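You operate a simulated robot arm through the tools that you are given. There is no shell and no other tool.

You run a simulated two-armed robot. Do the job below in one go: nothing can be reset, and whatever is moved stays where it is left.

JOB
Extend the damper's collar with the teal-banded duct and yellow end cap, pull the yellow slider out and select open.
Fine: turn the red damper selector to open; the duct stands in that collar, the cap goes in the duct. The other end caps, ducts and fittings stay.

The check looks at the end state, three seconds after you hand in, the way a careful person would. Anything else that was tipped, shoved, dropped, spilled or broken makes it a failure. A push-on lid holds only when it is set on centred and level and pressed home; a screw cap is set on level and turned clockwise until tight.

ROBOT AND FRAMES
Two 7-joint arms with two-finger parallel grippers on one trunk that stands fixed in place. Base frame: the origin is at the foot of the trunk, x ahead of it, y to its left, z up; the work surface is at about z = 880. Lengths are in mm, angles in degrees, forces in N, time in s.
The left shoulder is at [50, 209, 1246], the right one opposite. With the tool pointing down near the work surface each hand reaches from about 100 to 900 mm from the base axis, measured 20 degrees to its own side. Payload 4.4 kg a hand.
The tool frame of a hand sits at the grasp point between the pads (the TCP): z along the fingers, y along the line on which they close. The tips reach 23 mm beyond it. Largest opening 94 mm; finger width 38, thickness 10; the body of the gripper, 54 by 96 mm, starts 39 mm behind the TCP.
Orientation is told as [roll, pitch, yaw] about the base's x, y, z axes, in that order, counted from this pose: with the fingers straight down and closing along the base's y, the tool's x points along the base's -x, its y along +y and its z along -z.

CONTROLS
- The arms move only by the tool nudge_tool. It takes "left_series", "right_series" or both (then of equal length, played together; a hand with none holds still); each is a list of rows, each a list of 7 numbers: the turn, a rotation vector about the tool's x, y, z in units of 5 degrees (1.0 is 5 degrees), then the shift along the tool's x, y, z in units of 30 mm (1.0 is 30 mm), then the finger opening in mm, from 0 to 94. In form: [[wx, wy, wz, tx, ty, tz, jaw], ...]. A call has 1 to 20 rows; each row shifts and turns the commanded pose from where the row before left it, along the tool's axes as they then stand. A call with a number of a shift or a turn outside -1 to 1 is refused whole. Rows are played at 5 a second. More than 50 mm and 8.6 degrees between two rows, or a gripper value outside its range, and nothing of the call is played. A pose out of reach is approached as far as the arm can. The call stops where the force on the tool passes 40 N (or 10 N more than at its start, if that is more) or the arm is blocked; 0.2 s more then pass. Each finger travels about 108 mm/s and halts on what it meets, pressing with about 29 N; the grip force reading is that of the motor and also rises with nothing between the fingers. The clock runs only during rows and for 0.2 s after the last one: add rows that do not move to give the fingers time. It gives the time, the measured TCP pose, the force on the tool (base axes), the opening and the grip force at its end, in the units of the frame above (readings bear some noise), with the torque about the TCP (base axes, N m) and any sound that the robot's microphone picked up.
- Cameras (640 x 400 px; columns grow to the right, rows downward): "scene" is now at [151.8, -17.5, 1414.5]; the picture's right is [-0.19, -0.98, 0.00], its down [-0.61, 0.12, -0.79] and it looks along [0.77, -0.15, -0.62] (base axes); focal length 214 px, centre (320, 200). "left" rides on the left gripper at [86, -16, -74] in its tool frame; the picture's right is [0.18, 0.98, 0.00], its down [-0.58, 0.11, -0.81] and it looks along [-0.79, 0.15, 0.59] (tool axes); focal length 243 px, centre (320, 200). "right" rides on the right gripper at [86, 16, -75] in its tool frame; the picture's right is [-0.18, 0.98, 0.00], its down [-0.58, -0.11, -0.81] and it looks along [-0.79, -0.15, 0.59] (tool axes); focal length 243 px, centre (320, 200).
- snapshot(camera): a new picture of that camera. No time passes.
- move_column(by): slides the trunk up (or, below 0, down) by that many mm; the arms and the scene camera ride with it, the base frame stays. It gives what a move gives, with no picture.
- turn_head(pan, tilt): turns the head with the scene camera to pan (to the left, within 80 degrees either way) and tilt (down, from -29 to 69), counted from straight ahead of the robot. It gives what a move gives.
- measure_at(camera, pixels): there is no depth. For up to 12 entries [column, row, z] of the newest picture of that camera ("zoom" is the newest enlarged one), the place [x, y] in the base frame at which the ray of that pixel passes the height z, good to about 3 mm. No time passes.
- close_up(camera, box): a new picture of the part [left, top, right, bottom] of that camera's present view, enlarged. No time passes.
- sign_off(): hands the job in; it is judged then, once.

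Leave the grippers open and the arms clear of the work at the hand-in unless told otherwise.

The tools are called after ">>>" by a JSON object that holds its "name" and its "arguments". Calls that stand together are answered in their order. nudge_tool: Moves the arms, as the interface text tells. Its arguments: {"type":"object","properties":{"left_series":{"type":"array"},"right_series":{"type":"array"}},"required":[]} The other tools are called the same way: move_column (by) moves the trunk up or down; turn_head (pan, tilt) turns the head that bears the scene camera; snapshot (camera) takes a picture; measure_at (camera, pixels) gives the place at which the rays of pixels pass given heights; close_up (camera, box) takes an enlarged picture of a part of a camera's view; sign_off () hands the job in.

At the start:

```text
time_s: 0.0
left_tcp_pos: [587.6, 126.0, 1368.9]
left_tcp_rot: [0.0, -0.1, 0.1]
left_contact_force: [1.3, -0.1, -0.6]
left_torque: [0.01, 0.02, 0.0]
left_finger_gap: 93.9
left_grip_force: 0.0
right_tcp_pos: [540.2, -326.7, 1371.8]
right_tcp_rot: [0.0, -0.1, 0.0]
right_contact_force: [-0.5, -0.3, 0.0]
right_torque: [-0.03, -0.01, -0.01]
right_finger_gap: 93.9
right_grip_force: 0.1
trunk travel left (down, up): [-325.0, 238.0]
head pan, tilt (commanded): [-11.0, 38.3]
```

scene: 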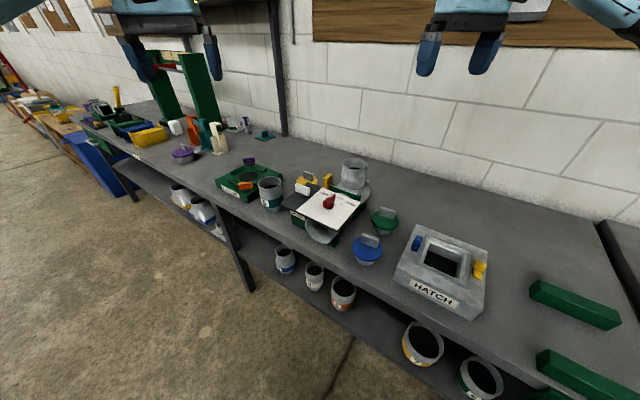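
right: 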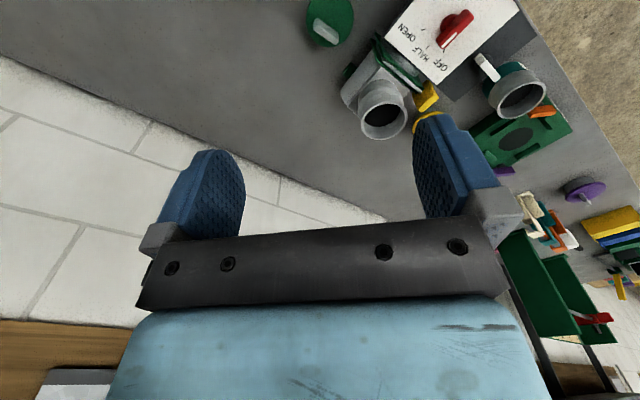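
left: 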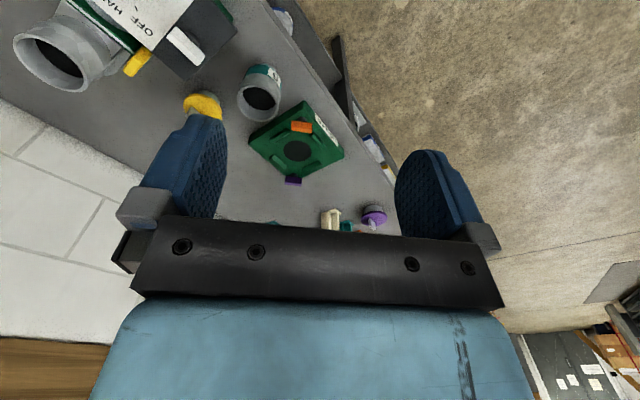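

I see the damper (white face with a red selector near scene px (330,205)), a teal-banded duct near (270,193), a hatch, and green, blue and yellow caps. I'll enlarge the scene to see the details.

>>> {"name": "close_up", "arguments": {"camera": "scene", "box": [200, 140, 420, 280]}}

>>> {"name": "close_up", "arguments": {"camera": "right", "box": [300, 0, 640, 210]}}

>>> {"name": "close_up", "arguments": {"camera": "left", "box": [0, 0, 400, 240]}}

```text
2.86 times, centred on (310, 210) of scene
```

zoom: 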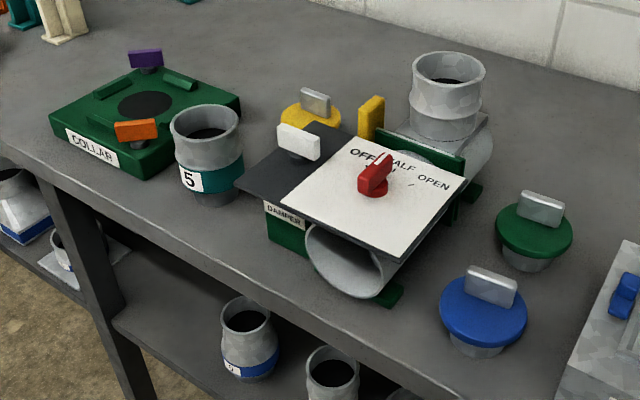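

```text
1.88 times, centred on (470, 105) of right
```

zoom: 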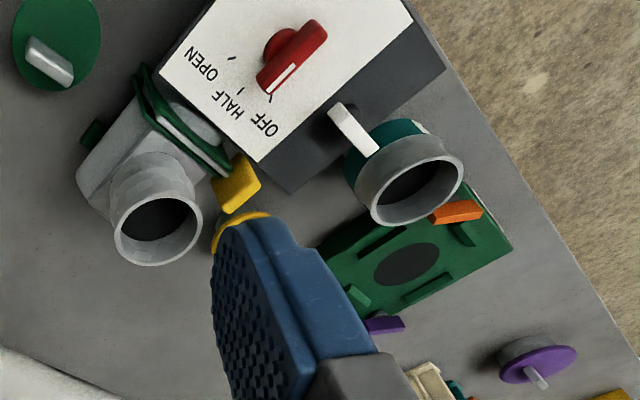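

```text
1.60 times, centred on (200, 120) of left
```

zoom: 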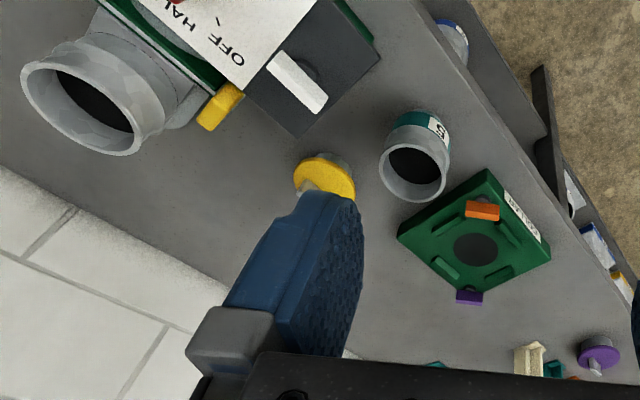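

I'll take tighter enlargements of the damper, its collar, the yellow slider and the selector.

>>> {"name": "close_up", "arguments": {"camera": "scene", "box": [280, 150, 380, 250]}}

>>> {"name": "close_up", "arguments": {"camera": "scene", "box": [215, 150, 295, 220]}}

>>> {"name": "close_up", "arguments": {"camera": "right", "box": [330, 0, 550, 140]}}

```text
4.00 times, centred on (330, 200) of scene
```

zoom: 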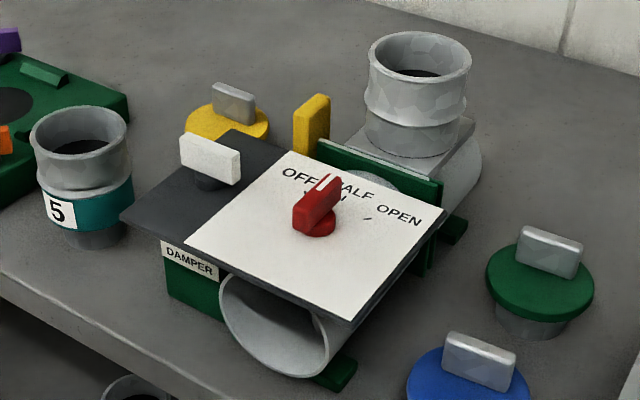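

```text
5.71 times, centred on (255, 185) of scene
```

zoom: 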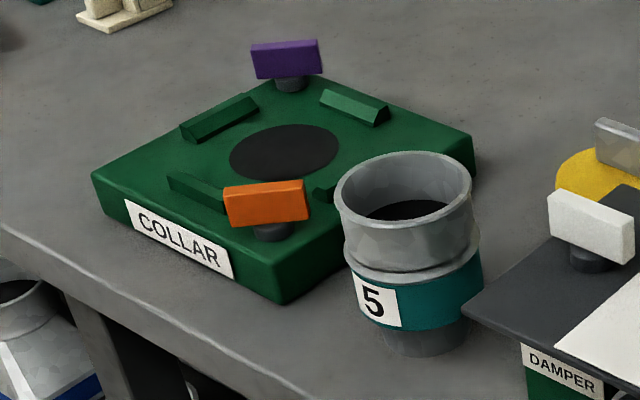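

```text
2.86 times, centred on (440, 70) of right
```

zoom: 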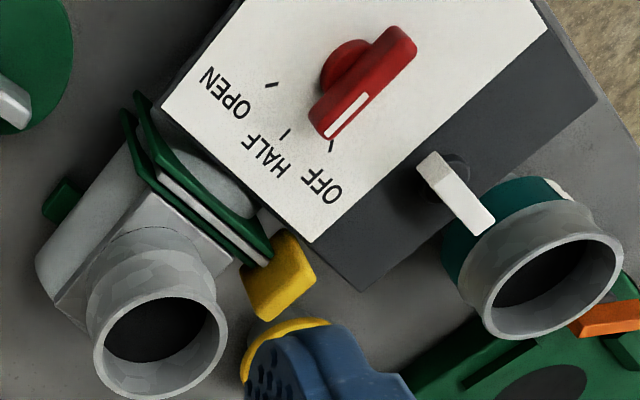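

I'll triangulate the tops of the duct, collar, cap, slider and selector from the scene and wrist pictures, starting with rays at several heights.

>>> {"name": "measure_at", "arguments": {"camera": "scene", "pixels": [[269.7, 182.9, 960], [269.7, 182.9, 1000], [269.7, 182.9, 1040], [355, 163.7, 960], [355, 163.7, 1000], [355, 163.7, 1040], [329, 203, 960], [329, 203, 1000], [308, 179, 930], [308, 179, 960], [327, 179, 940], [327, 179, 980]]}}

>>> {"name": "measure_at", "arguments": {"camera": "left", "pixels": [[258.8, 101.3, 960], [258.8, 101.3, 1000], [258.8, 101.3, 1040], [60, 58, 960], [60, 58, 1000], [60, 58, 1040]]}}

>>> {"name": "measure_at", "arguments": {"camera": "right", "pixels": [[518, 98, 960], [518, 98, 1000], [518, 98, 1040], [384, 117, 960], [384, 117, 1000], [384, 117, 1040], [455, 28, 960], [455, 28, 1000], [425, 97, 940], [425, 97, 980]]}}

```text
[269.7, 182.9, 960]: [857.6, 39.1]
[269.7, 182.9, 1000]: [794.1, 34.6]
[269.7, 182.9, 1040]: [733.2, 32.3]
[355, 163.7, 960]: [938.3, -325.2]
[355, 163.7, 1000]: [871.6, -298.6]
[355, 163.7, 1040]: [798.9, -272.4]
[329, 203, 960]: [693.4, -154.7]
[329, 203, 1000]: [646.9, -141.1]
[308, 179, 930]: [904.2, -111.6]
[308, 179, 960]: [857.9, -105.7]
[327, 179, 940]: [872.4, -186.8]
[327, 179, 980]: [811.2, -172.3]
```

```text
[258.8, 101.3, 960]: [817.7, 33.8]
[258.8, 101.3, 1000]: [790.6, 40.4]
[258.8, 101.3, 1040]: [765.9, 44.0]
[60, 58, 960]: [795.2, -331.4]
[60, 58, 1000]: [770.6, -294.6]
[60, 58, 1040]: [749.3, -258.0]
```

```text
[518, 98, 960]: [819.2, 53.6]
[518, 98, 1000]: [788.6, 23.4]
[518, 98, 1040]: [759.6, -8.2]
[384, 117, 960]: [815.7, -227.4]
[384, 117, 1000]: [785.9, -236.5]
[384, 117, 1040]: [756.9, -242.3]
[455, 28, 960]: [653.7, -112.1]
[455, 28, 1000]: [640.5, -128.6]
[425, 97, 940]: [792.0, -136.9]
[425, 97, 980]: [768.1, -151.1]
```

Readings so far: the duct's rim is near (791, 36, 1002), the collar rim near (737, -245, 1070) and the selector near (637, -135, 1010). I'll move the left hand aside to the left and bring the right hand lower and behind the damper so its camera gets a closer view.

>>> {"name": "nudge_tool", "arguments": {"left_series": [[0, 0, 0, 0.3, 1, 0, 94], [0, 0, 0, 0.3, 1, 0, 94], [0, 0, 0, 0.3, 1, 0, 94], [0, 0, 0, 0.3, 1, 0, 94], [0, 0, 0, 0.3, 1, 0, 94], [0, 0, 0, 0.3, 0, 0, 94]], "right_series": [[0, 0, 0, 0.4, 0.65, 0.8, 94], [0, 0, 0, 0.4, 0.65, 0.8, 94], [0, 0, 0, 0.4, 0.65, 0.8, 94], [0, 0, 0, 0.4, 0.65, 0.8, 94], [0, 0, 0, 0.4, 0.65, 0.8, 94], [0, 0, 0, 0, 0, 0, 94]]}}

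>>> {"name": "snapshot", "arguments": {"camera": "right"}}

>>> {"name": "snapshot", "arguments": {"camera": "scene"}}

```text
time_s: 1.4
left_tcp_pos: [532.5, 275.9, 1368.9]
left_tcp_rot: [0.0, 0.0, 0.0]
left_contact_force: [0.2, 0.0, 0.1]
left_torque: [0.02, -0.02, -0.03]
left_finger_gap: 94.2
left_grip_force: 0.0
right_tcp_pos: [479.6, -230.7, 1252.9]
right_tcp_rot: [0.0, 0.0, 0.0]
right_contact_force: [0.8, 0.1, -0.9]
right_torque: [0.03, -0.03, -0.01]
right_finger_gap: 94.0
right_grip_force: 0.1
trunk travel left (down, up): [-325.0, 238.0]
head pan, tilt (commanded): [-11.0, 38.3]
```

```text
taken
```

right: 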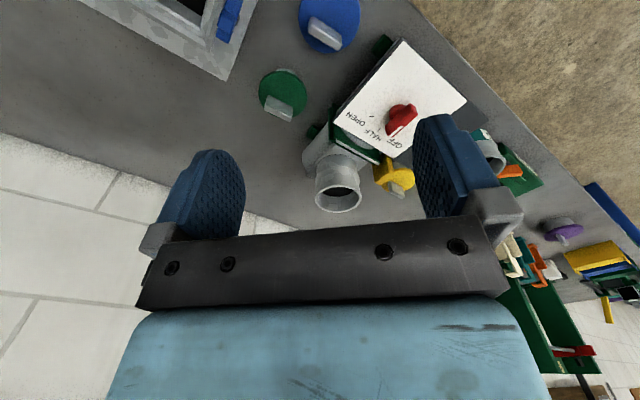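

```text
taken
```

scene: 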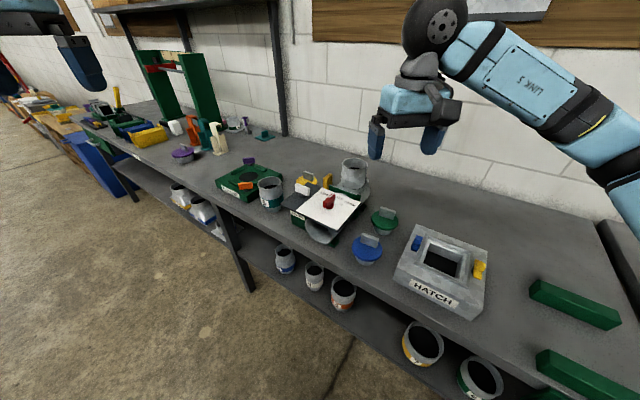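

The right camera now shows the collar near (338,195) and the yellow cap near (395,180). I'll enlarge those and measure.

>>> {"name": "close_up", "arguments": {"camera": "right", "box": [290, 60, 450, 220]}}

>>> {"name": "close_up", "arguments": {"camera": "right", "box": [380, 90, 580, 220]}}

>>> {"name": "measure_at", "arguments": {"camera": "right", "pixels": [[339, 193, 960], [339, 193, 1000], [339, 193, 1020], [339, 193, 1040], [339, 193, 1070], [401, 120, 980], [401, 120, 1000], [401, 120, 1020]]}}

>>> {"name": "measure_at", "arguments": {"camera": "scene", "pixels": [[355, 163.7, 1020], [355, 163.7, 1050], [355, 163.7, 1070], [355, 163.7, 1090]]}}

```text
2.50 times, centred on (370, 140) of right
```

zoom: 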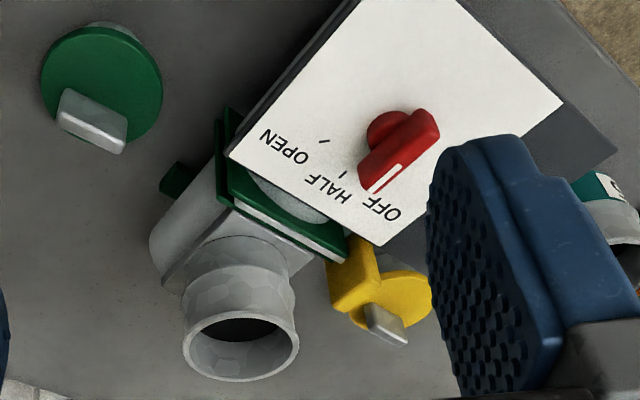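

```text
3.08 times, centred on (480, 155) of right
```

zoom: 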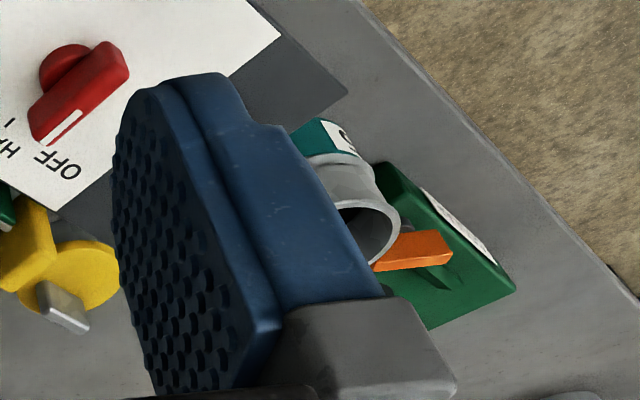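

```text
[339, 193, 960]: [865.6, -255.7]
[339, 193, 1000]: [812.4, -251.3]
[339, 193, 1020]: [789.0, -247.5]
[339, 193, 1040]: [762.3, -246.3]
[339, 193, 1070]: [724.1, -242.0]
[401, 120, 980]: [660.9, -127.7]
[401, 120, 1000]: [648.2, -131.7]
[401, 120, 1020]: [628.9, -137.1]
```

```text
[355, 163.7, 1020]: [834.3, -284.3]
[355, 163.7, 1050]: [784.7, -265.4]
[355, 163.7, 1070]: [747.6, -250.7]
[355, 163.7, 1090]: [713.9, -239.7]
```

My collar-rim pixel picks were a few rows off. The better centers are scene (355,166.5) and right (338.4,198.8), so I'll measure again.

>>> {"name": "measure_at", "arguments": {"camera": "right", "pixels": [[338.4, 198.8, 1020], [338.4, 198.8, 1040], [338.4, 198.8, 1060], [338.4, 198.8, 1080]]}}

>>> {"name": "close_up", "arguments": {"camera": "scene", "box": [325, 140, 385, 200]}}

>>> {"name": "measure_at", "arguments": {"camera": "scene", "pixels": [[355, 166.5, 1020], [355, 166.5, 1040], [355, 166.5, 1060], [355, 166.5, 1080]]}}

```text
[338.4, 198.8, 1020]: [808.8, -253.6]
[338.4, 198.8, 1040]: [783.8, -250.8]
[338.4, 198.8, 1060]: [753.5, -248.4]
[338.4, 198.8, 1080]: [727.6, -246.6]
```

```text
6.67 times, centred on (355, 170) of scene
```

zoom: 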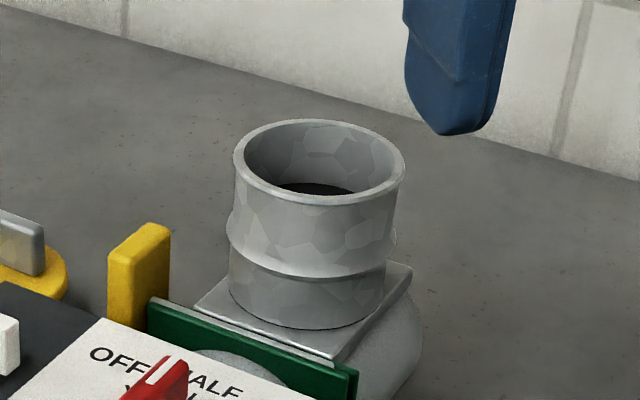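

```text
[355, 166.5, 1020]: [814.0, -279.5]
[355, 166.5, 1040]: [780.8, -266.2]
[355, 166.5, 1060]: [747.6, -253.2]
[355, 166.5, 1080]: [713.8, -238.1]
```

The views are nearly coplanar, so the collar height is uncertain at about 1080. I'll move the right hand directly above the collar, where it will appear near the top of the wrist picture, seen almost straight down.

>>> {"name": "nudge_tool", "arguments": {"right_series": [[0, 0, 0, -1, -0.05, -0.1, 94], [0, 0, 0, -1, -0.05, -0.1, 94], [0, 0, 0, -1, -0.05, -0.1, 94], [0, 0, 0, -1, -0.05, -0.1, 94], [0, 0, 0, -1, -0.05, -0.1, 94], [0, 0, 0, -1, -0.05, -0.1, 94], [0, 0, 0, -1, -0.05, -0.1, 94], [0, 0, 0, -1, -0.05, -0.1, 94], [0, 0, 0, 0, 0, 0, 94]]}}

>>> {"name": "snapshot", "arguments": {"camera": "right"}}

>>> {"name": "snapshot", "arguments": {"camera": "scene"}}

```text
time_s: 3.4
left_tcp_pos: [532.3, 275.7, 1369.7]
left_tcp_rot: [0.0, 0.0, 0.0]
left_contact_force: [-0.2, -0.3, 0.8]
left_torque: [0.04, -0.01, 0.0]
left_finger_gap: 94.2
left_grip_force: 0.0
right_tcp_pos: [720.9, -243.1, 1276.4]
right_tcp_rot: [-0.1, 0.0, -0.1]
right_contact_force: [-0.4, 0.5, -0.2]
right_torque: [0.01, -0.03, -0.04]
right_finger_gap: 94.0
right_grip_force: 0.1
trunk travel left (down, up): [-325.0, 238.0]
head pan, tilt (commanded): [-11.0, 38.3]
```

```text
taken
```

right: 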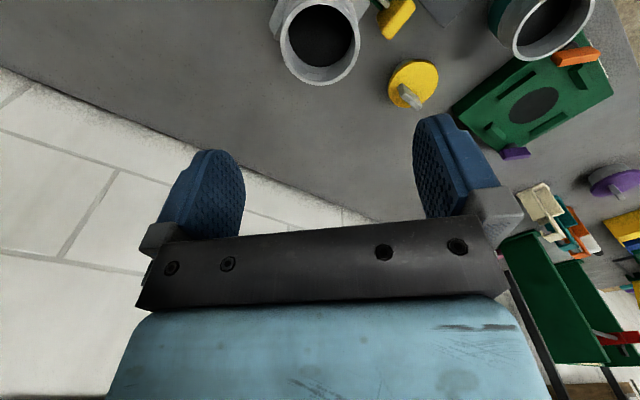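

```text
taken
```

scene: 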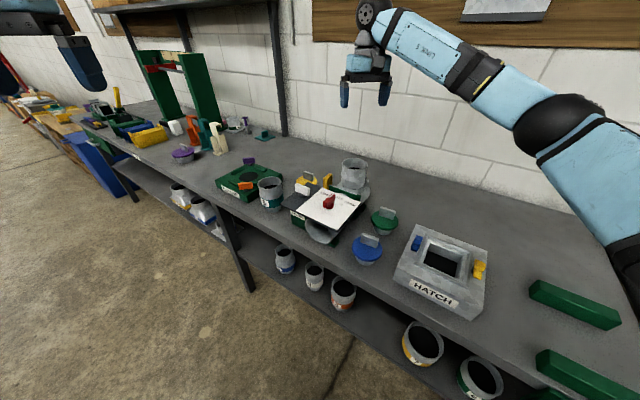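

The collar now shows from nearly above at (321,40), the cap at (412,83) and the duct at (545,20). I'll enlarge each one.

>>> {"name": "close_up", "arguments": {"camera": "right", "box": [260, 0, 380, 100]}}

>>> {"name": "close_up", "arguments": {"camera": "right", "box": [370, 0, 490, 120]}}

>>> {"name": "close_up", "arguments": {"camera": "right", "box": [450, 0, 630, 170]}}

```text
4.00 times, centred on (320, 50) of right
```

zoom: 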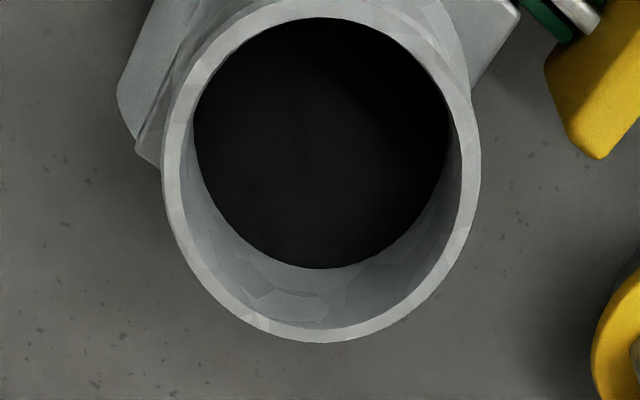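

```text
3.33 times, centred on (430, 60) of right
```

zoom: 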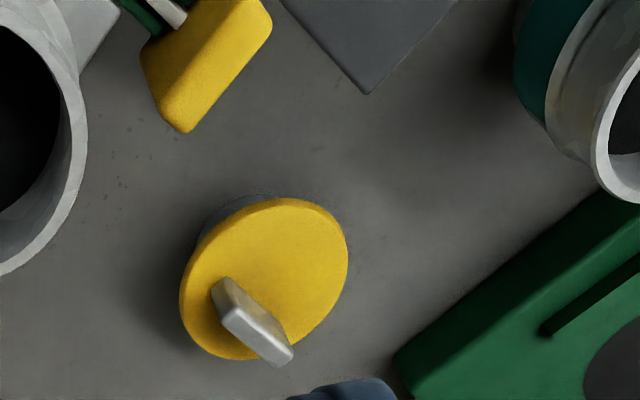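

```text
2.35 times, centred on (540, 85) of right
```

zoom: 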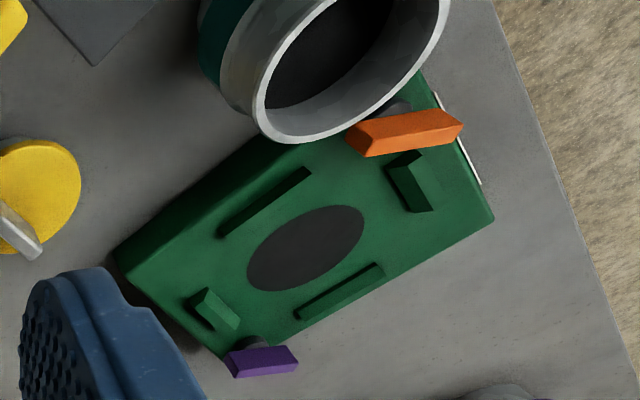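

I'll compare rays through the collar rim center (right px 320.5,42.8) with the scene ray (354.9,164.3), and measure the rim edges.

>>> {"name": "measure_at", "arguments": {"camera": "right", "pixels": [[320.5, 42.8, 1060], [320.5, 42.8, 1080], [320.5, 42.8, 1100], [280.75, 40, 1080], [360.2, 40, 1080], [321, 85.7, 1080], [285.5, 40, 1080], [355.5, 40, 1080], [321, 82, 1080], [321, 4.2, 1080]]}}

>>> {"name": "close_up", "arguments": {"camera": "scene", "box": [325, 140, 385, 200]}}

>>> {"name": "measure_at", "arguments": {"camera": "scene", "pixels": [[354.9, 164.3, 1060], [354.9, 164.3, 1070], [354.9, 164.3, 1080], [354.9, 164.3, 1090], [354.9, 164.3, 1100]]}}

```text
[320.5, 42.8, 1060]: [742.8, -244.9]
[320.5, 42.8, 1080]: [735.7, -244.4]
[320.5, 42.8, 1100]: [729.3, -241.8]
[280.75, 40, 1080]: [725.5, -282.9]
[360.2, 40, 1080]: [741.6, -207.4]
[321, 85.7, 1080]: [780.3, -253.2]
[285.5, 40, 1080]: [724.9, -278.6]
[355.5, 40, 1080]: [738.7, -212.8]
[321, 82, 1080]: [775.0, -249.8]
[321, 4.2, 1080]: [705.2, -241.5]
```

```text
6.67 times, centred on (355, 170) of scene
```

zoom: 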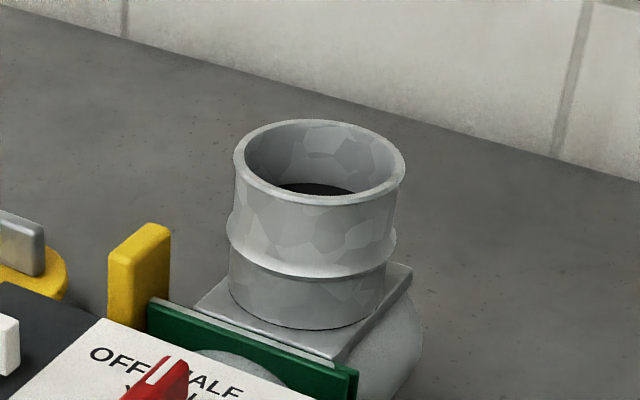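

```text
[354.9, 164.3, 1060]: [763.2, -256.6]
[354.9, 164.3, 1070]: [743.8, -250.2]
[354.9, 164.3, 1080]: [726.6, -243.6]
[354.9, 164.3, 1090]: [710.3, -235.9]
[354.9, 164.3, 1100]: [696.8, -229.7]
```

The rays cross at about z = 1074, so the collar rim center is about (738, -246, 1074), inner diameter about 69. Now I'll check the shelf ducts for other teal bands and look for other yellow caps.

>>> {"name": "close_up", "arguments": {"camera": "scene", "box": [260, 240, 540, 400]}}

>>> {"name": "close_up", "arguments": {"camera": "scene", "box": [70, 90, 290, 240]}}

```text
2.29 times, centred on (400, 320) of scene
```

zoom: 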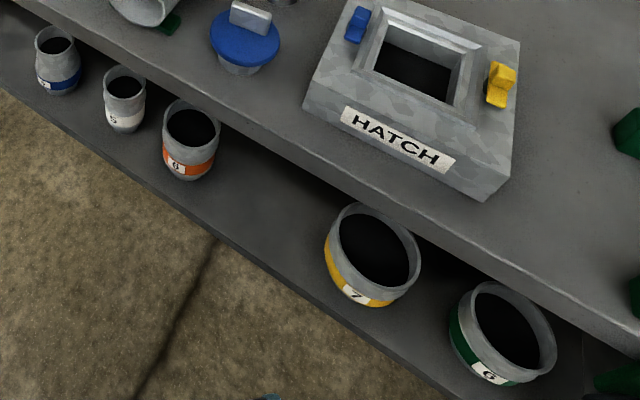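

```text
2.67 times, centred on (180, 165) of scene
```

zoom: 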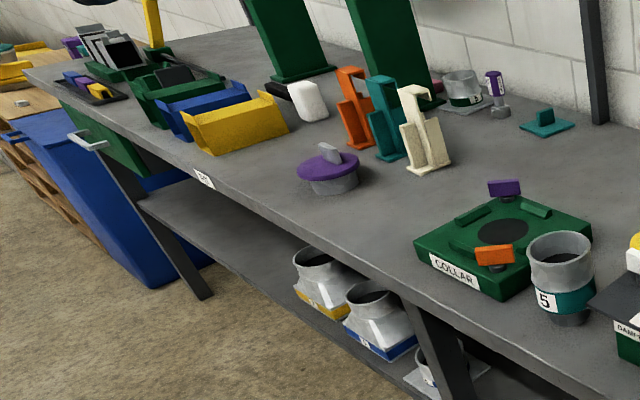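

Only the bench duct "5" has a teal band, and only one cap is yellow. I'll move the right hand to about (800,-140,1230) for a top view of the yellow slider, the cap and the damper face.

>>> {"name": "nudge_tool", "arguments": {"right_series": [[0, 0, 0, -0.66, 0.86, 0.38, 94], [0, 0, 0, -0.66, 0.86, 0.38, 94], [0, 0, 0, -0.66, 0.86, 0.38, 94], [0, 0, 0, -0.66, 0.86, 0.38, 94], [0, 0, 0, 0, 0, 0, 94]]}}

>>> {"name": "snapshot", "arguments": {"camera": "right"}}

```text
time_s: 4.6
left_tcp_pos: [532.8, 274.3, 1369.9]
left_tcp_rot: [0.1, 0.0, 0.1]
left_contact_force: [-0.3, -0.5, -0.8]
left_torque: [0.0, -0.03, 0.0]
left_finger_gap: 94.0
left_grip_force: 0.1
right_tcp_pos: [798.5, -141.2, 1231.7]
right_tcp_rot: [0.1, 0.0, 0.0]
right_contact_force: [-0.1, 0.1, 0.8]
right_torque: [0.0, -0.01, -0.02]
right_finger_gap: 94.1
right_grip_force: 0.1
trunk travel left (down, up): [-325.0, 238.0]
head pan, tilt (commanded): [-11.0, 38.3]
```

```text
taken
```

right: 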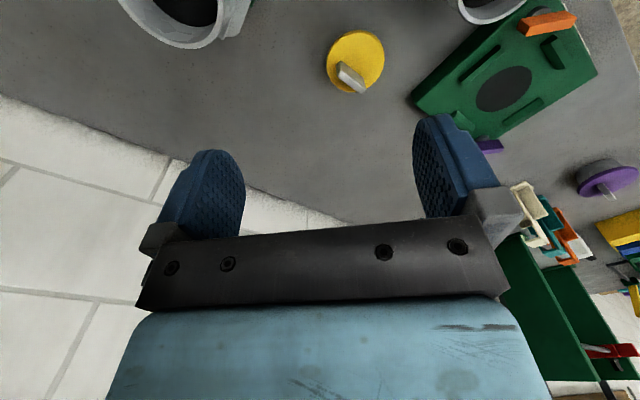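

From here I can measure the cap. After a zoom on it I'll back the hand off 110 mm toward the robot to see the slider and damper face.

>>> {"name": "close_up", "arguments": {"camera": "right", "box": [300, 10, 420, 110]}}

>>> {"name": "measure_at", "arguments": {"camera": "right", "pixels": [[350, 77, 930], [350, 77, 940], [350, 77, 950], [355, 62, 900], [355, 62, 910], [355, 62, 920]]}}

>>> {"name": "nudge_tool", "arguments": {"right_series": [[0, 0, 0, 0.9, 0, 0.4, 94], [0, 0, 0, 0.9, 0, 0.4, 94], [0, 0, 0, 0.9, 0, 0.4, 94], [0, 0, 0, 0.9, 0, 0.4, 94], [0, 0, 0, 0, 0, 0, 94]]}}

>>> {"name": "snapshot", "arguments": {"camera": "right"}}

```text
4.00 times, centred on (360, 60) of right
```

zoom: 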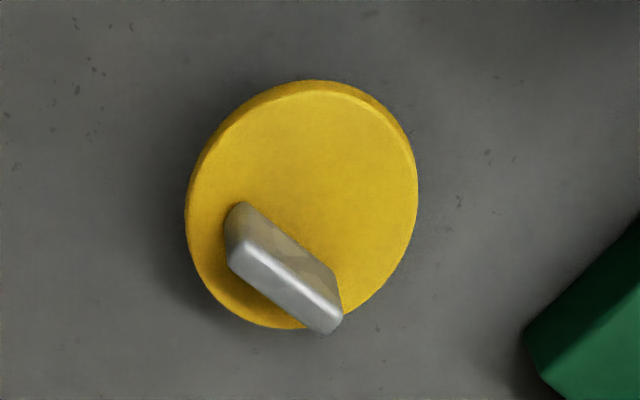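

```text
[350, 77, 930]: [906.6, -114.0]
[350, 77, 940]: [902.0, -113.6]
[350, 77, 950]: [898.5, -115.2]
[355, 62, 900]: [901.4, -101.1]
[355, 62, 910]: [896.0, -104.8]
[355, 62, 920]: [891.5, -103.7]
```

```text
time_s: 5.8
left_tcp_pos: [533.1, 276.0, 1369.5]
left_tcp_rot: [0.0, 0.0, 0.1]
left_contact_force: [-0.4, 0.3, -1.0]
left_torque: [-0.04, -0.01, -0.01]
left_finger_gap: 94.1
left_grip_force: 0.0
right_tcp_pos: [691.7, -136.6, 1183.3]
right_tcp_rot: [0.1, 0.0, 0.0]
right_contact_force: [0.7, 0.4, 0.1]
right_torque: [0.0, 0.02, -0.03]
right_finger_gap: 93.9
right_grip_force: 0.1
trunk travel left (down, up): [-325.0, 238.0]
head pan, tilt (commanded): [-11.0, 38.3]
```

```text
taken
```

right: 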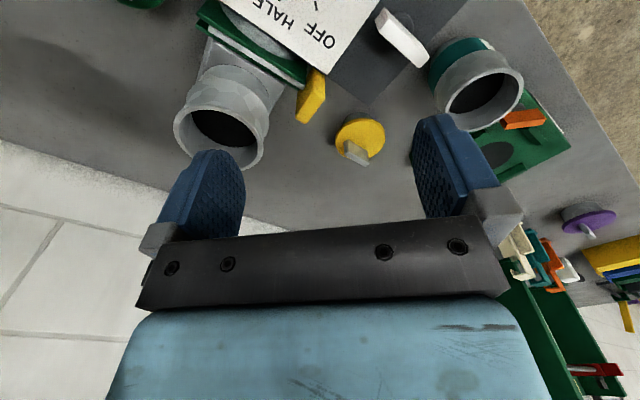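

Now I'll enlarge the slider, the cap and the duct from here, plus the cap in the scene view to cross its handle height.

>>> {"name": "close_up", "arguments": {"camera": "right", "box": [180, 0, 420, 170]}}

>>> {"name": "close_up", "arguments": {"camera": "right", "box": [400, 20, 560, 150]}}

>>> {"name": "close_up", "arguments": {"camera": "scene", "box": [280, 160, 350, 220]}}

>>> {"name": "measure_at", "arguments": {"camera": "scene", "pixels": [[308.75, 175, 920], [308.75, 175, 930], [308.75, 175, 940], [308.75, 175, 950]]}}

```text
2.35 times, centred on (300, 85) of right
```

zoom: 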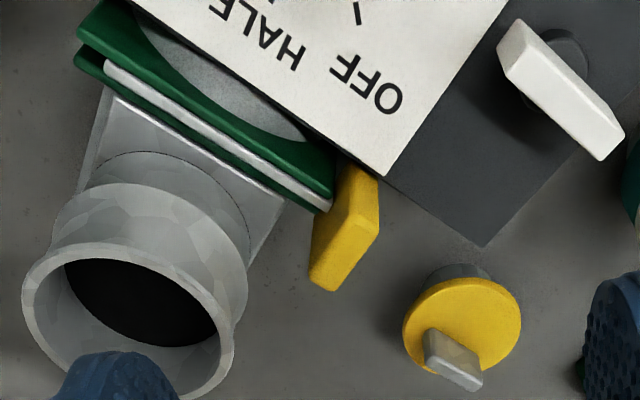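

```text
3.08 times, centred on (480, 85) of right
```

zoom: 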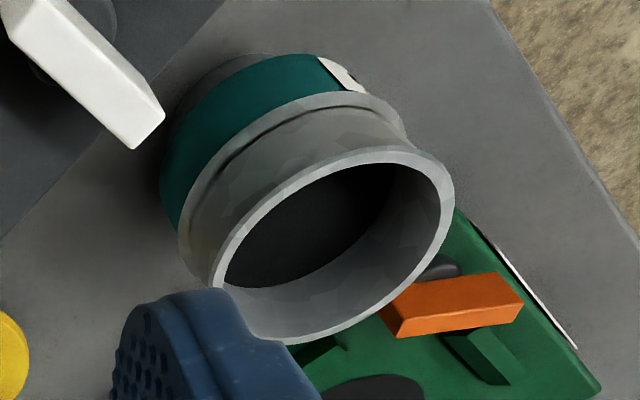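

```text
6.67 times, centred on (315, 190) of scene
```

zoom: 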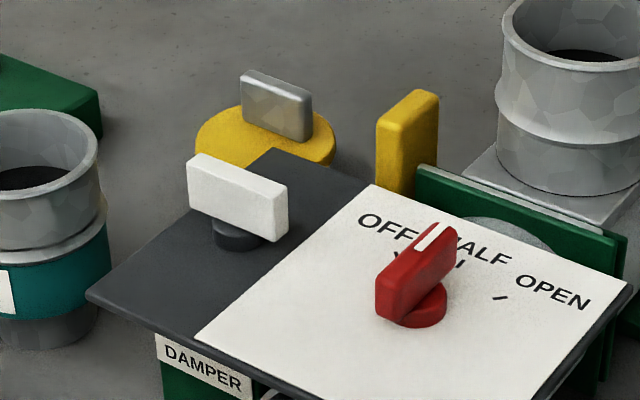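

```text
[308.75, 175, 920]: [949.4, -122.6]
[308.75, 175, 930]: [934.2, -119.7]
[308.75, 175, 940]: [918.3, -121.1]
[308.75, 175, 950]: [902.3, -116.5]
```

I'll measure matching points in both pictures: the cap handle top, the grey plate corner, the white panel corner, the slider top and the slider blade ends.

>>> {"name": "measure_at", "arguments": {"camera": "scene", "pixels": [[308.55, 172.3, 930], [308.55, 172.3, 950], [308.25, 182.2, 960], [308.25, 182.2, 980], [308.25, 182.2, 1000], [322.8, 187.75, 980], [322.8, 187.75, 1000], [328, 176.5, 980], [328, 176.5, 1000], [328, 176.5, 1020]]}}

>>> {"name": "measure_at", "arguments": {"camera": "right", "pixels": [[360.4, 160.7, 930], [360.4, 160.7, 950], [368.9, 104.6, 960], [368.9, 104.6, 980], [368.9, 104.6, 1000], [327.7, 75.2, 980], [327.7, 75.2, 1000], [311, 105, 980], [311, 105, 1000], [311, 105, 1020], [303.8, 86.3, 1000], [208.5, 26.3, 1000]]}}

```text
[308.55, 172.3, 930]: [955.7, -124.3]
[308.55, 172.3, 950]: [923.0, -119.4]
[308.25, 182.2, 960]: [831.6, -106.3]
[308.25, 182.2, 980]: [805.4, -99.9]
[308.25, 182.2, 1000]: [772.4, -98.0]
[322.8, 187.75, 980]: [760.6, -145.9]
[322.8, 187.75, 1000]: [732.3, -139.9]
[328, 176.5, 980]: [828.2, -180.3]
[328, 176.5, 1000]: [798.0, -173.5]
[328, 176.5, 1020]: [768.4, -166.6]
```

```text
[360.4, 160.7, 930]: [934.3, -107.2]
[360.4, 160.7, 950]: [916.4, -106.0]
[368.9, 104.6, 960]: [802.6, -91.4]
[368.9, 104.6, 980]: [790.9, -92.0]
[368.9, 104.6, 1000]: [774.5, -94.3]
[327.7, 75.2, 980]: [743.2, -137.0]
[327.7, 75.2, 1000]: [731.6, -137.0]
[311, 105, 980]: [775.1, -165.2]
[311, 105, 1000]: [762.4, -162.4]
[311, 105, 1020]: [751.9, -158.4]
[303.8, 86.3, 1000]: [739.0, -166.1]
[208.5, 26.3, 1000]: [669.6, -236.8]
```

The panel lies at about z = 1000 and is turned about 45°. The slider runs along (+1,+1)/√2, and the cap handle tops out near (902,-113,~960). Next I'll get a near-vertical view of the duct by moving the right hand to about (791,36,1190).

>>> {"name": "nudge_tool", "arguments": {"right_series": [[0, 0, 0, -0.55, 0.96, -0.1, 94], [0, 0, 0, -0.55, 0.96, 0, 94], [0, 0, 0, -0.55, 0.96, 0, 94], [0, 0, 0, -0.55, 0.96, 0, 94], [0, 0, 0, -0.55, 0.96, 0, 94], [0, 0, 0, -0.55, 0.96, 0, 94], [0, 0, 0, 0, 0, 0, 94]]}}

>>> {"name": "snapshot", "arguments": {"camera": "right"}}

>>> {"name": "snapshot", "arguments": {"camera": "scene"}}

```text
time_s: 7.4
left_tcp_pos: [533.2, 273.5, 1368.2]
left_tcp_rot: [0.1, 0.0, 0.0]
left_contact_force: [-0.7, 0.2, 0.7]
left_torque: [0.03, 0.02, -0.01]
left_finger_gap: 94.0
left_grip_force: 0.1
right_tcp_pos: [791.8, 29.4, 1185.4]
right_tcp_rot: [0.1, -0.1, 0.0]
right_contact_force: [-0.5, -1.5, -0.3]
right_torque: [0.02, 0.0, 0.01]
right_finger_gap: 93.9
right_grip_force: 0.1
trunk travel left (down, up): [-325.0, 238.0]
head pan, tilt (commanded): [-11.0, 38.3]
```

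```text
taken
```

right: 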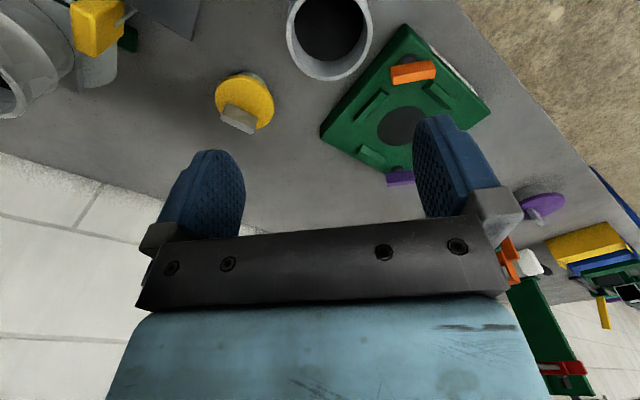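

```text
taken
```

scene: 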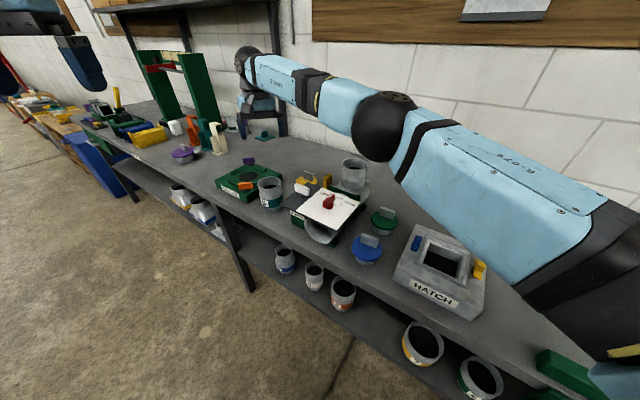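

The duct is now at right px (329,35). I'll enlarge it, along with the orange knob nearby and the cap.

>>> {"name": "close_up", "arguments": {"camera": "right", "box": [270, 0, 390, 90]}}

>>> {"name": "close_up", "arguments": {"camera": "right", "box": [200, 50, 300, 150]}}

>>> {"name": "close_up", "arguments": {"camera": "right", "box": [30, 0, 150, 100]}}

>>> {"name": "close_up", "arguments": {"camera": "scene", "box": [215, 150, 335, 220]}}

```text
4.44 times, centred on (330, 45) of right
```

zoom: 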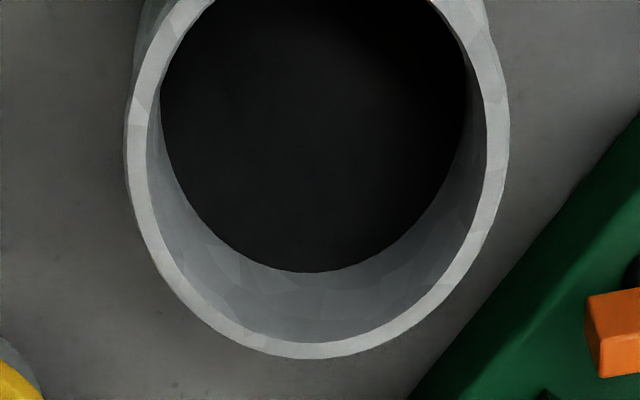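

```text
4.00 times, centred on (250, 100) of right
```

zoom: 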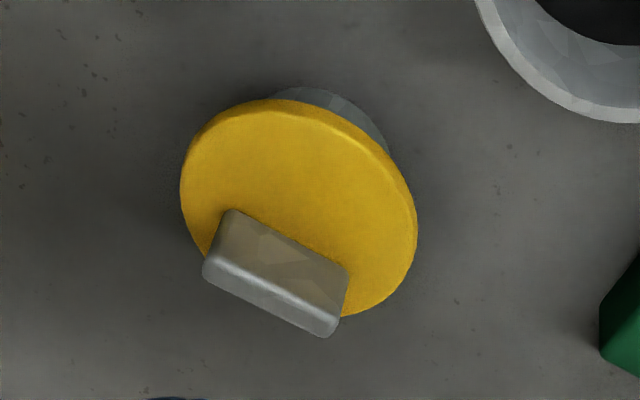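

```text
4.00 times, centred on (90, 50) of right
```

zoom: 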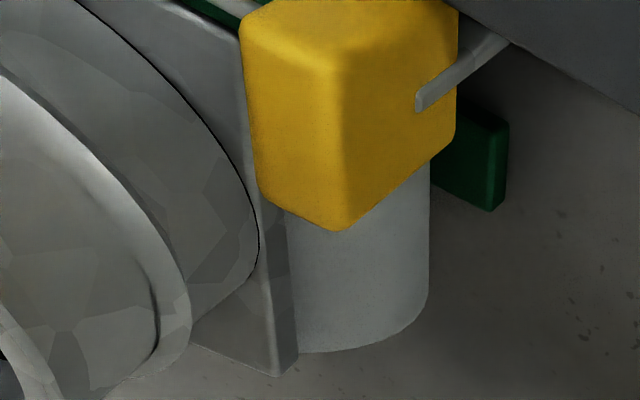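

```text
5.33 times, centred on (275, 185) of scene
```

zoom: 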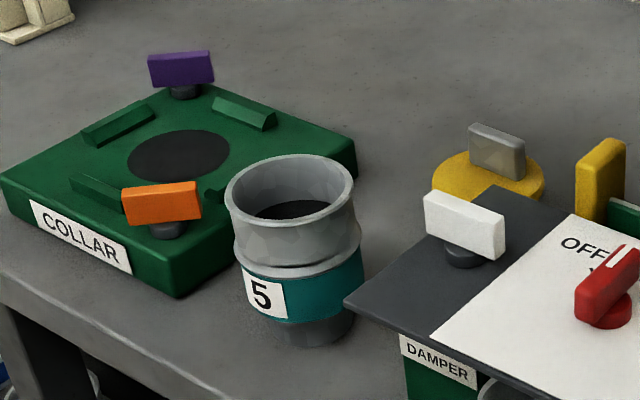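

I'll cross the duct rim center rays: right (329.3,31.5) against scene (269.4,184.1).

>>> {"name": "measure_at", "arguments": {"camera": "right", "pixels": [[329.3, 31.5, 990], [329.3, 31.5, 1000], [329.3, 31.5, 1010], [286.2, 31.5, 1000], [372.3, 31.5, 1000], [327, 80.6, 1000], [414, 73, 930], [414, 73, 950]]}}

>>> {"name": "measure_at", "arguments": {"camera": "scene", "pixels": [[269.4, 184.1, 980], [269.4, 184.1, 990], [269.4, 184.1, 1000], [269.4, 184.1, 1010], [245.6, 181.5, 930], [245.6, 181.5, 950]]}}

```text
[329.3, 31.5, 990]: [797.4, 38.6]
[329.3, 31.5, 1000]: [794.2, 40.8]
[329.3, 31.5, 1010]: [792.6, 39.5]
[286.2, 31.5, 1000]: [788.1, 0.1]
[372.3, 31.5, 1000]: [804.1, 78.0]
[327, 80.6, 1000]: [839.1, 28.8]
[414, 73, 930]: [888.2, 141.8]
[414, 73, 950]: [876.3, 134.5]
```

```text
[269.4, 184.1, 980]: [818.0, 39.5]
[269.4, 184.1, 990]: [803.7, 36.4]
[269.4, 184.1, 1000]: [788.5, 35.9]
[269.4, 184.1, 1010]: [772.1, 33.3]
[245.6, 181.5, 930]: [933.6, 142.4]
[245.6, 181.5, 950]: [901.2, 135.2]
```

The duct rim comes out at about (798, 38.5, 995), outer diameter about 81, so it stands 115 tall. With the same correction the collar center is about (741.5, -246, 1074). I'll descend over the duct to z≈1035 with jaws open and check alignment.

>>> {"name": "nudge_tool", "arguments": {"right_series": [[0, 0, 0, -0.1, 0.15, 0.6, 94], [0, 0, 0, -0.1, 0.15, 0.9, 94], [0, 0, 0, 0, 0, 1, 94], [0, 0, 0, 0, 0, 1, 94], [0, 0, 0, 0, 0, 1, 94], [0, 0, 0, 0, 0, 0.5, 94], [0, 0, 0, 0, 0, 0, 94]]}}

>>> {"name": "snapshot", "arguments": {"camera": "right"}}

>>> {"name": "close_up", "arguments": {"camera": "scene", "box": [215, 100, 335, 220]}}

```text
time_s: 9.0
left_tcp_pos: [533.4, 275.9, 1369.3]
left_tcp_rot: [0.0, 0.0, 0.1]
left_contact_force: [-0.5, 0.5, -0.3]
left_torque: [0.01, 0.0, -0.02]
left_finger_gap: 93.8
left_grip_force: 0.0
right_tcp_pos: [796.5, 42.9, 1034.6]
right_tcp_rot: [-0.1, 0.1, 0.0]
right_contact_force: [-0.1, -0.9, 0.5]
right_torque: [0.01, 0.05, 0.01]
right_finger_gap: 94.4
right_grip_force: 0.0
trunk travel left (down, up): [-325.0, 238.0]
head pan, tilt (commanded): [-11.0, 38.3]
```

```text
taken
```

right: 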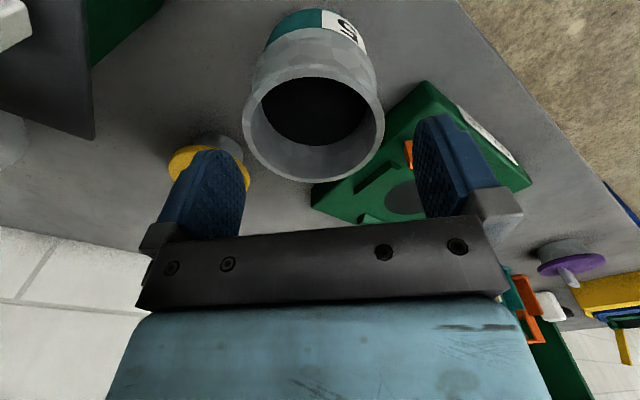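

```text
3.33 times, centred on (275, 160) of scene
```

zoom: 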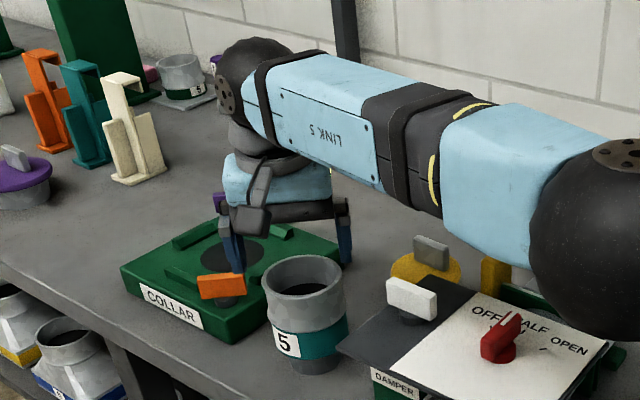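

The camera geometry says the duct axis should appear at px (319.7,127.5) and the rim center is near (314,125). That puts the hand 3–5 mm too far to +y. I'll correct by about -4 mm and hold for a settled reading.

>>> {"name": "nudge_tool", "arguments": {"right_series": [[0, 0, 0, 0, -0.13, 0, 94], [0, 0, 0, 0, 0, 0, 94], [0, 0, 0, 0, 0, 0, 94], [0, 0, 0, 0, 0, 0, 94]]}}

>>> {"name": "close_up", "arguments": {"camera": "right", "box": [160, 50, 480, 250]}}

```text
time_s: 10.0
left_tcp_pos: [533.0, 275.9, 1369.4]
left_tcp_rot: [0.0, 0.0, 0.0]
left_contact_force: [0.1, 0.2, -0.3]
left_torque: [0.02, 0.01, 0.0]
left_finger_gap: 94.0
left_grip_force: 0.0
right_tcp_pos: [795.2, 37.5, 1035.2]
right_tcp_rot: [0.0, 0.0, 0.0]
right_contact_force: [0.4, 0.4, 0.2]
right_torque: [-0.01, 0.01, -0.01]
right_finger_gap: 94.3
right_grip_force: 0.2
trunk travel left (down, up): [-325.0, 238.0]
head pan, tilt (commanded): [-11.0, 38.3]
```

```text
2.00 times, centred on (320, 150) of right
```

zoom: 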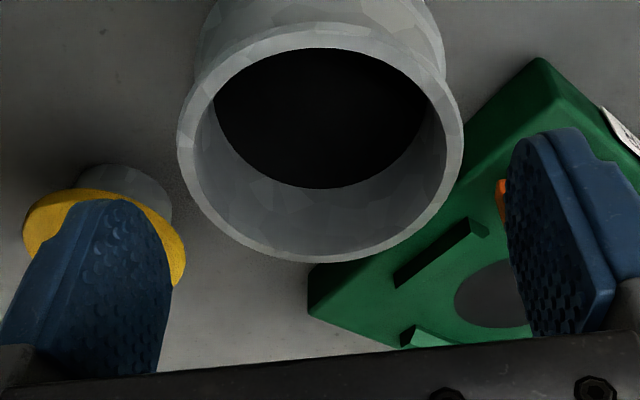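

The y alignment is now right (rim center at px 320). The duct sits about 4 mm further in x. I'll shift that, descend 60 mm to z≈975, and keep the jaws open.

>>> {"name": "nudge_tool", "arguments": {"right_series": [[0, 0, 0, -0.14, 0, 0, 94], [0, 0, 0, 0, 0, 0.5, 94], [0, 0, 0, 0, 0, 0.5, 94], [0, 0, 0, 0, 0, 0.5, 94], [0, 0, 0, 0, 0, 0.5, 94], [0, 0, 0, 0, 0, 0, 94], [0, 0, 0, 0, 0, 0, 94]]}}

>>> {"name": "snapshot", "arguments": {"camera": "right"}}

>>> {"name": "close_up", "arguments": {"camera": "scene", "box": [215, 120, 335, 220]}}

```text
time_s: 11.6
left_tcp_pos: [533.5, 274.7, 1369.0]
left_tcp_rot: [0.0, 0.0, 0.1]
left_contact_force: [0.5, -0.3, 0.3]
left_torque: [0.0, -0.02, -0.01]
left_finger_gap: 94.1
left_grip_force: 0.1
right_tcp_pos: [799.3, 37.4, 983.5]
right_tcp_rot: [0.1, 0.1, 0.0]
right_contact_force: [0.1, 0.0, -0.1]
right_torque: [0.01, 0.02, -0.01]
right_finger_gap: 94.1
right_grip_force: 0.1
right hand out of reach, approached as far as the arm can: row 5
trunk travel left (down, up): [-325.0, 238.0]
head pan, tilt (commanded): [-11.0, 38.3]
```

```text
taken
```

right: 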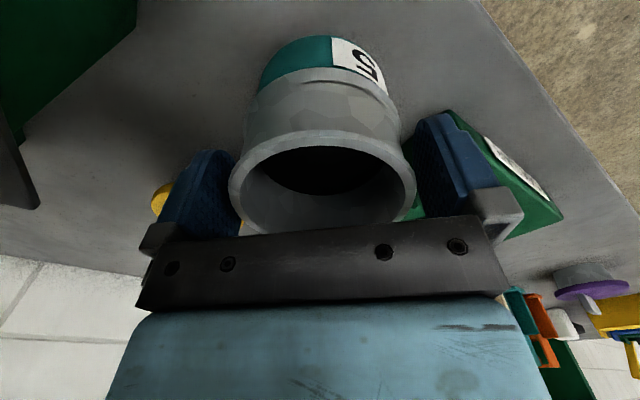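

```text
4.00 times, centred on (275, 170) of scene
```

zoom: 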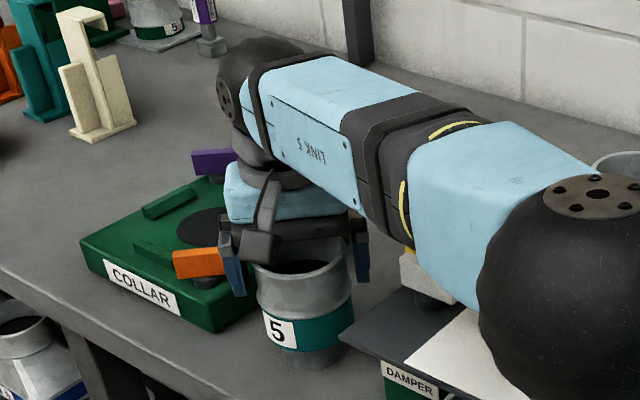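

The arm ran out of reach at z=983.5. The trunk carries the hand, so I'll lower the trunk 8 mm to put the pads over the rim and bead.

>>> {"name": "move_column", "arguments": {"by": -8}}

>>> {"name": "snapshot", "arguments": {"camera": "right"}}

```text
time_s: 12.2
left_tcp_pos: [533.4, 275.7, 1361.5]
left_tcp_rot: [0.0, 0.0, 0.0]
left_contact_force: [0.1, 0.1, 0.0]
left_torque: [-0.04, -0.01, -0.01]
left_finger_gap: 94.0
left_grip_force: 0.0
right_tcp_pos: [797.8, 36.8, 976.9]
right_tcp_rot: [0.0, 0.0, 0.0]
right_contact_force: [-0.9, -0.3, 0.7]
right_torque: [-0.04, -0.02, -0.03]
right_finger_gap: 93.8
right_grip_force: 0.0
trunk travel left (down, up): [-317.0, 246.0]
head pan, tilt (commanded): [-11.0, 38.3]
```

```text
taken
```

right: 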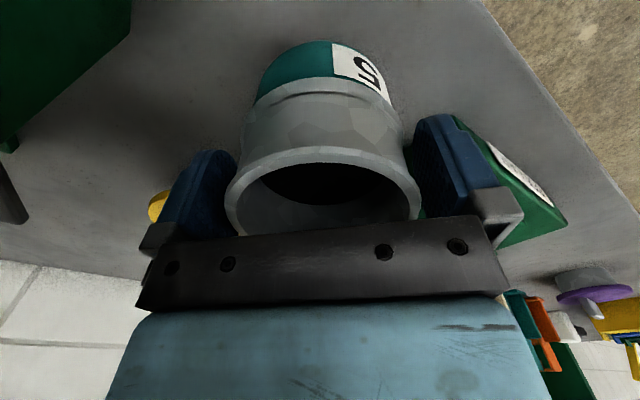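

TCP is at z=977 and the rim sits between the pads. I'll close the right fingers on the duct and hold.

>>> {"name": "nudge_tool", "arguments": {"right_series": [[0, 0, 0, 0, 0, 0, 85], [0, 0, 0, 0, 0, 0, 78], [0, 0, 0, 0, 0, 0, 72], [0, 0, 0, 0, 0, 0, 70], [0, 0, 0, 0, 0, 0, 70]]}}

>>> {"name": "snapshot", "arguments": {"camera": "right"}}

```text
time_s: 13.4
left_tcp_pos: [532.4, 276.0, 1360.5]
left_tcp_rot: [0.0, -0.1, 0.0]
left_contact_force: [-1.4, -0.4, -0.2]
left_torque: [0.01, 0.01, -0.05]
left_finger_gap: 94.3
left_grip_force: 0.1
right_tcp_pos: [799.2, 38.0, 975.0]
right_tcp_rot: [0.0, 0.0, 0.0]
right_contact_force: [0.4, 0.5, 1.0]
right_torque: [0.02, -0.09, 0.02]
right_finger_gap: 80.4
right_grip_force: 29.1
trunk travel left (down, up): [-317.0, 246.0]
head pan, tilt (commanded): [-11.0, 38.3]
```

```text
taken
```

right: 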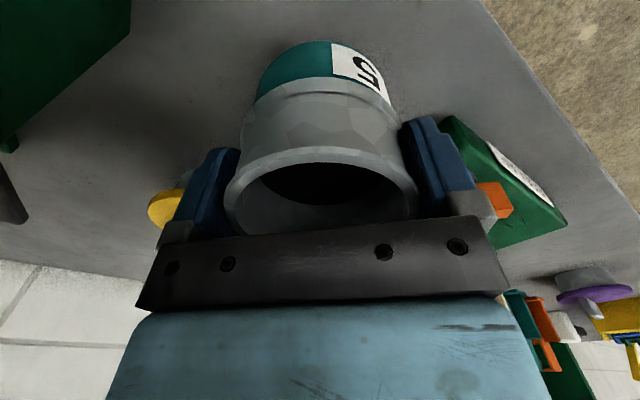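

Grip is on at 80.4 mm, with the duct centered on the TCP to within about 1 mm. I'll lift slowly 30 mm and check it hangs straight.

>>> {"name": "nudge_tool", "arguments": {"right_series": [[0, 0, 0, 0, 0, -0.3, 70], [0, 0, 0, 0, 0, -0.3, 70], [0, 0, 0, 0, 0, -0.4, 70], [0, 0, 0, 0, 0, 0, 70]]}}

>>> {"name": "snapshot", "arguments": {"camera": "right"}}

>>> {"name": "close_up", "arguments": {"camera": "scene", "box": [215, 120, 335, 220]}}

```text
time_s: 14.4
left_tcp_pos: [534.0, 274.6, 1360.8]
left_tcp_rot: [0.1, 0.0, 0.1]
left_contact_force: [0.2, -0.2, -1.2]
left_torque: [0.01, -0.01, 0.0]
left_finger_gap: 94.1
left_grip_force: 0.0
right_tcp_pos: [797.5, 36.4, 1004.7]
right_tcp_rot: [0.0, 0.0, 0.0]
right_contact_force: [0.0, -0.2, -2.6]
right_torque: [0.04, 0.03, -0.01]
right_finger_gap: 80.1
right_grip_force: 29.4
trunk travel left (down, up): [-317.0, 246.0]
head pan, tilt (commanded): [-11.0, 38.3]
```

```text
taken
```

right: 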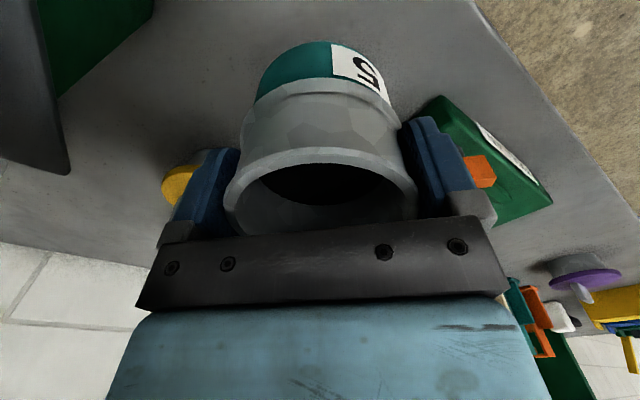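

```text
4.00 times, centred on (275, 170) of scene
```

zoom: 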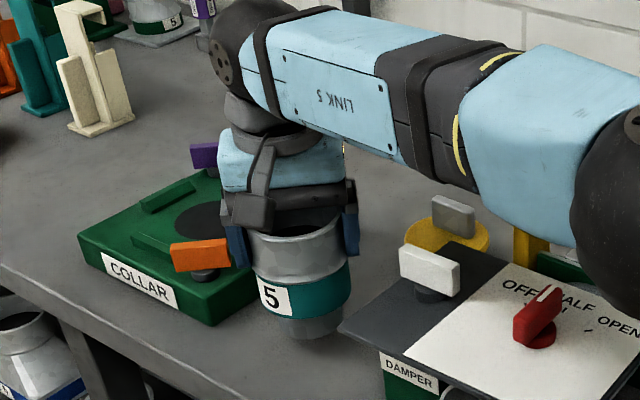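

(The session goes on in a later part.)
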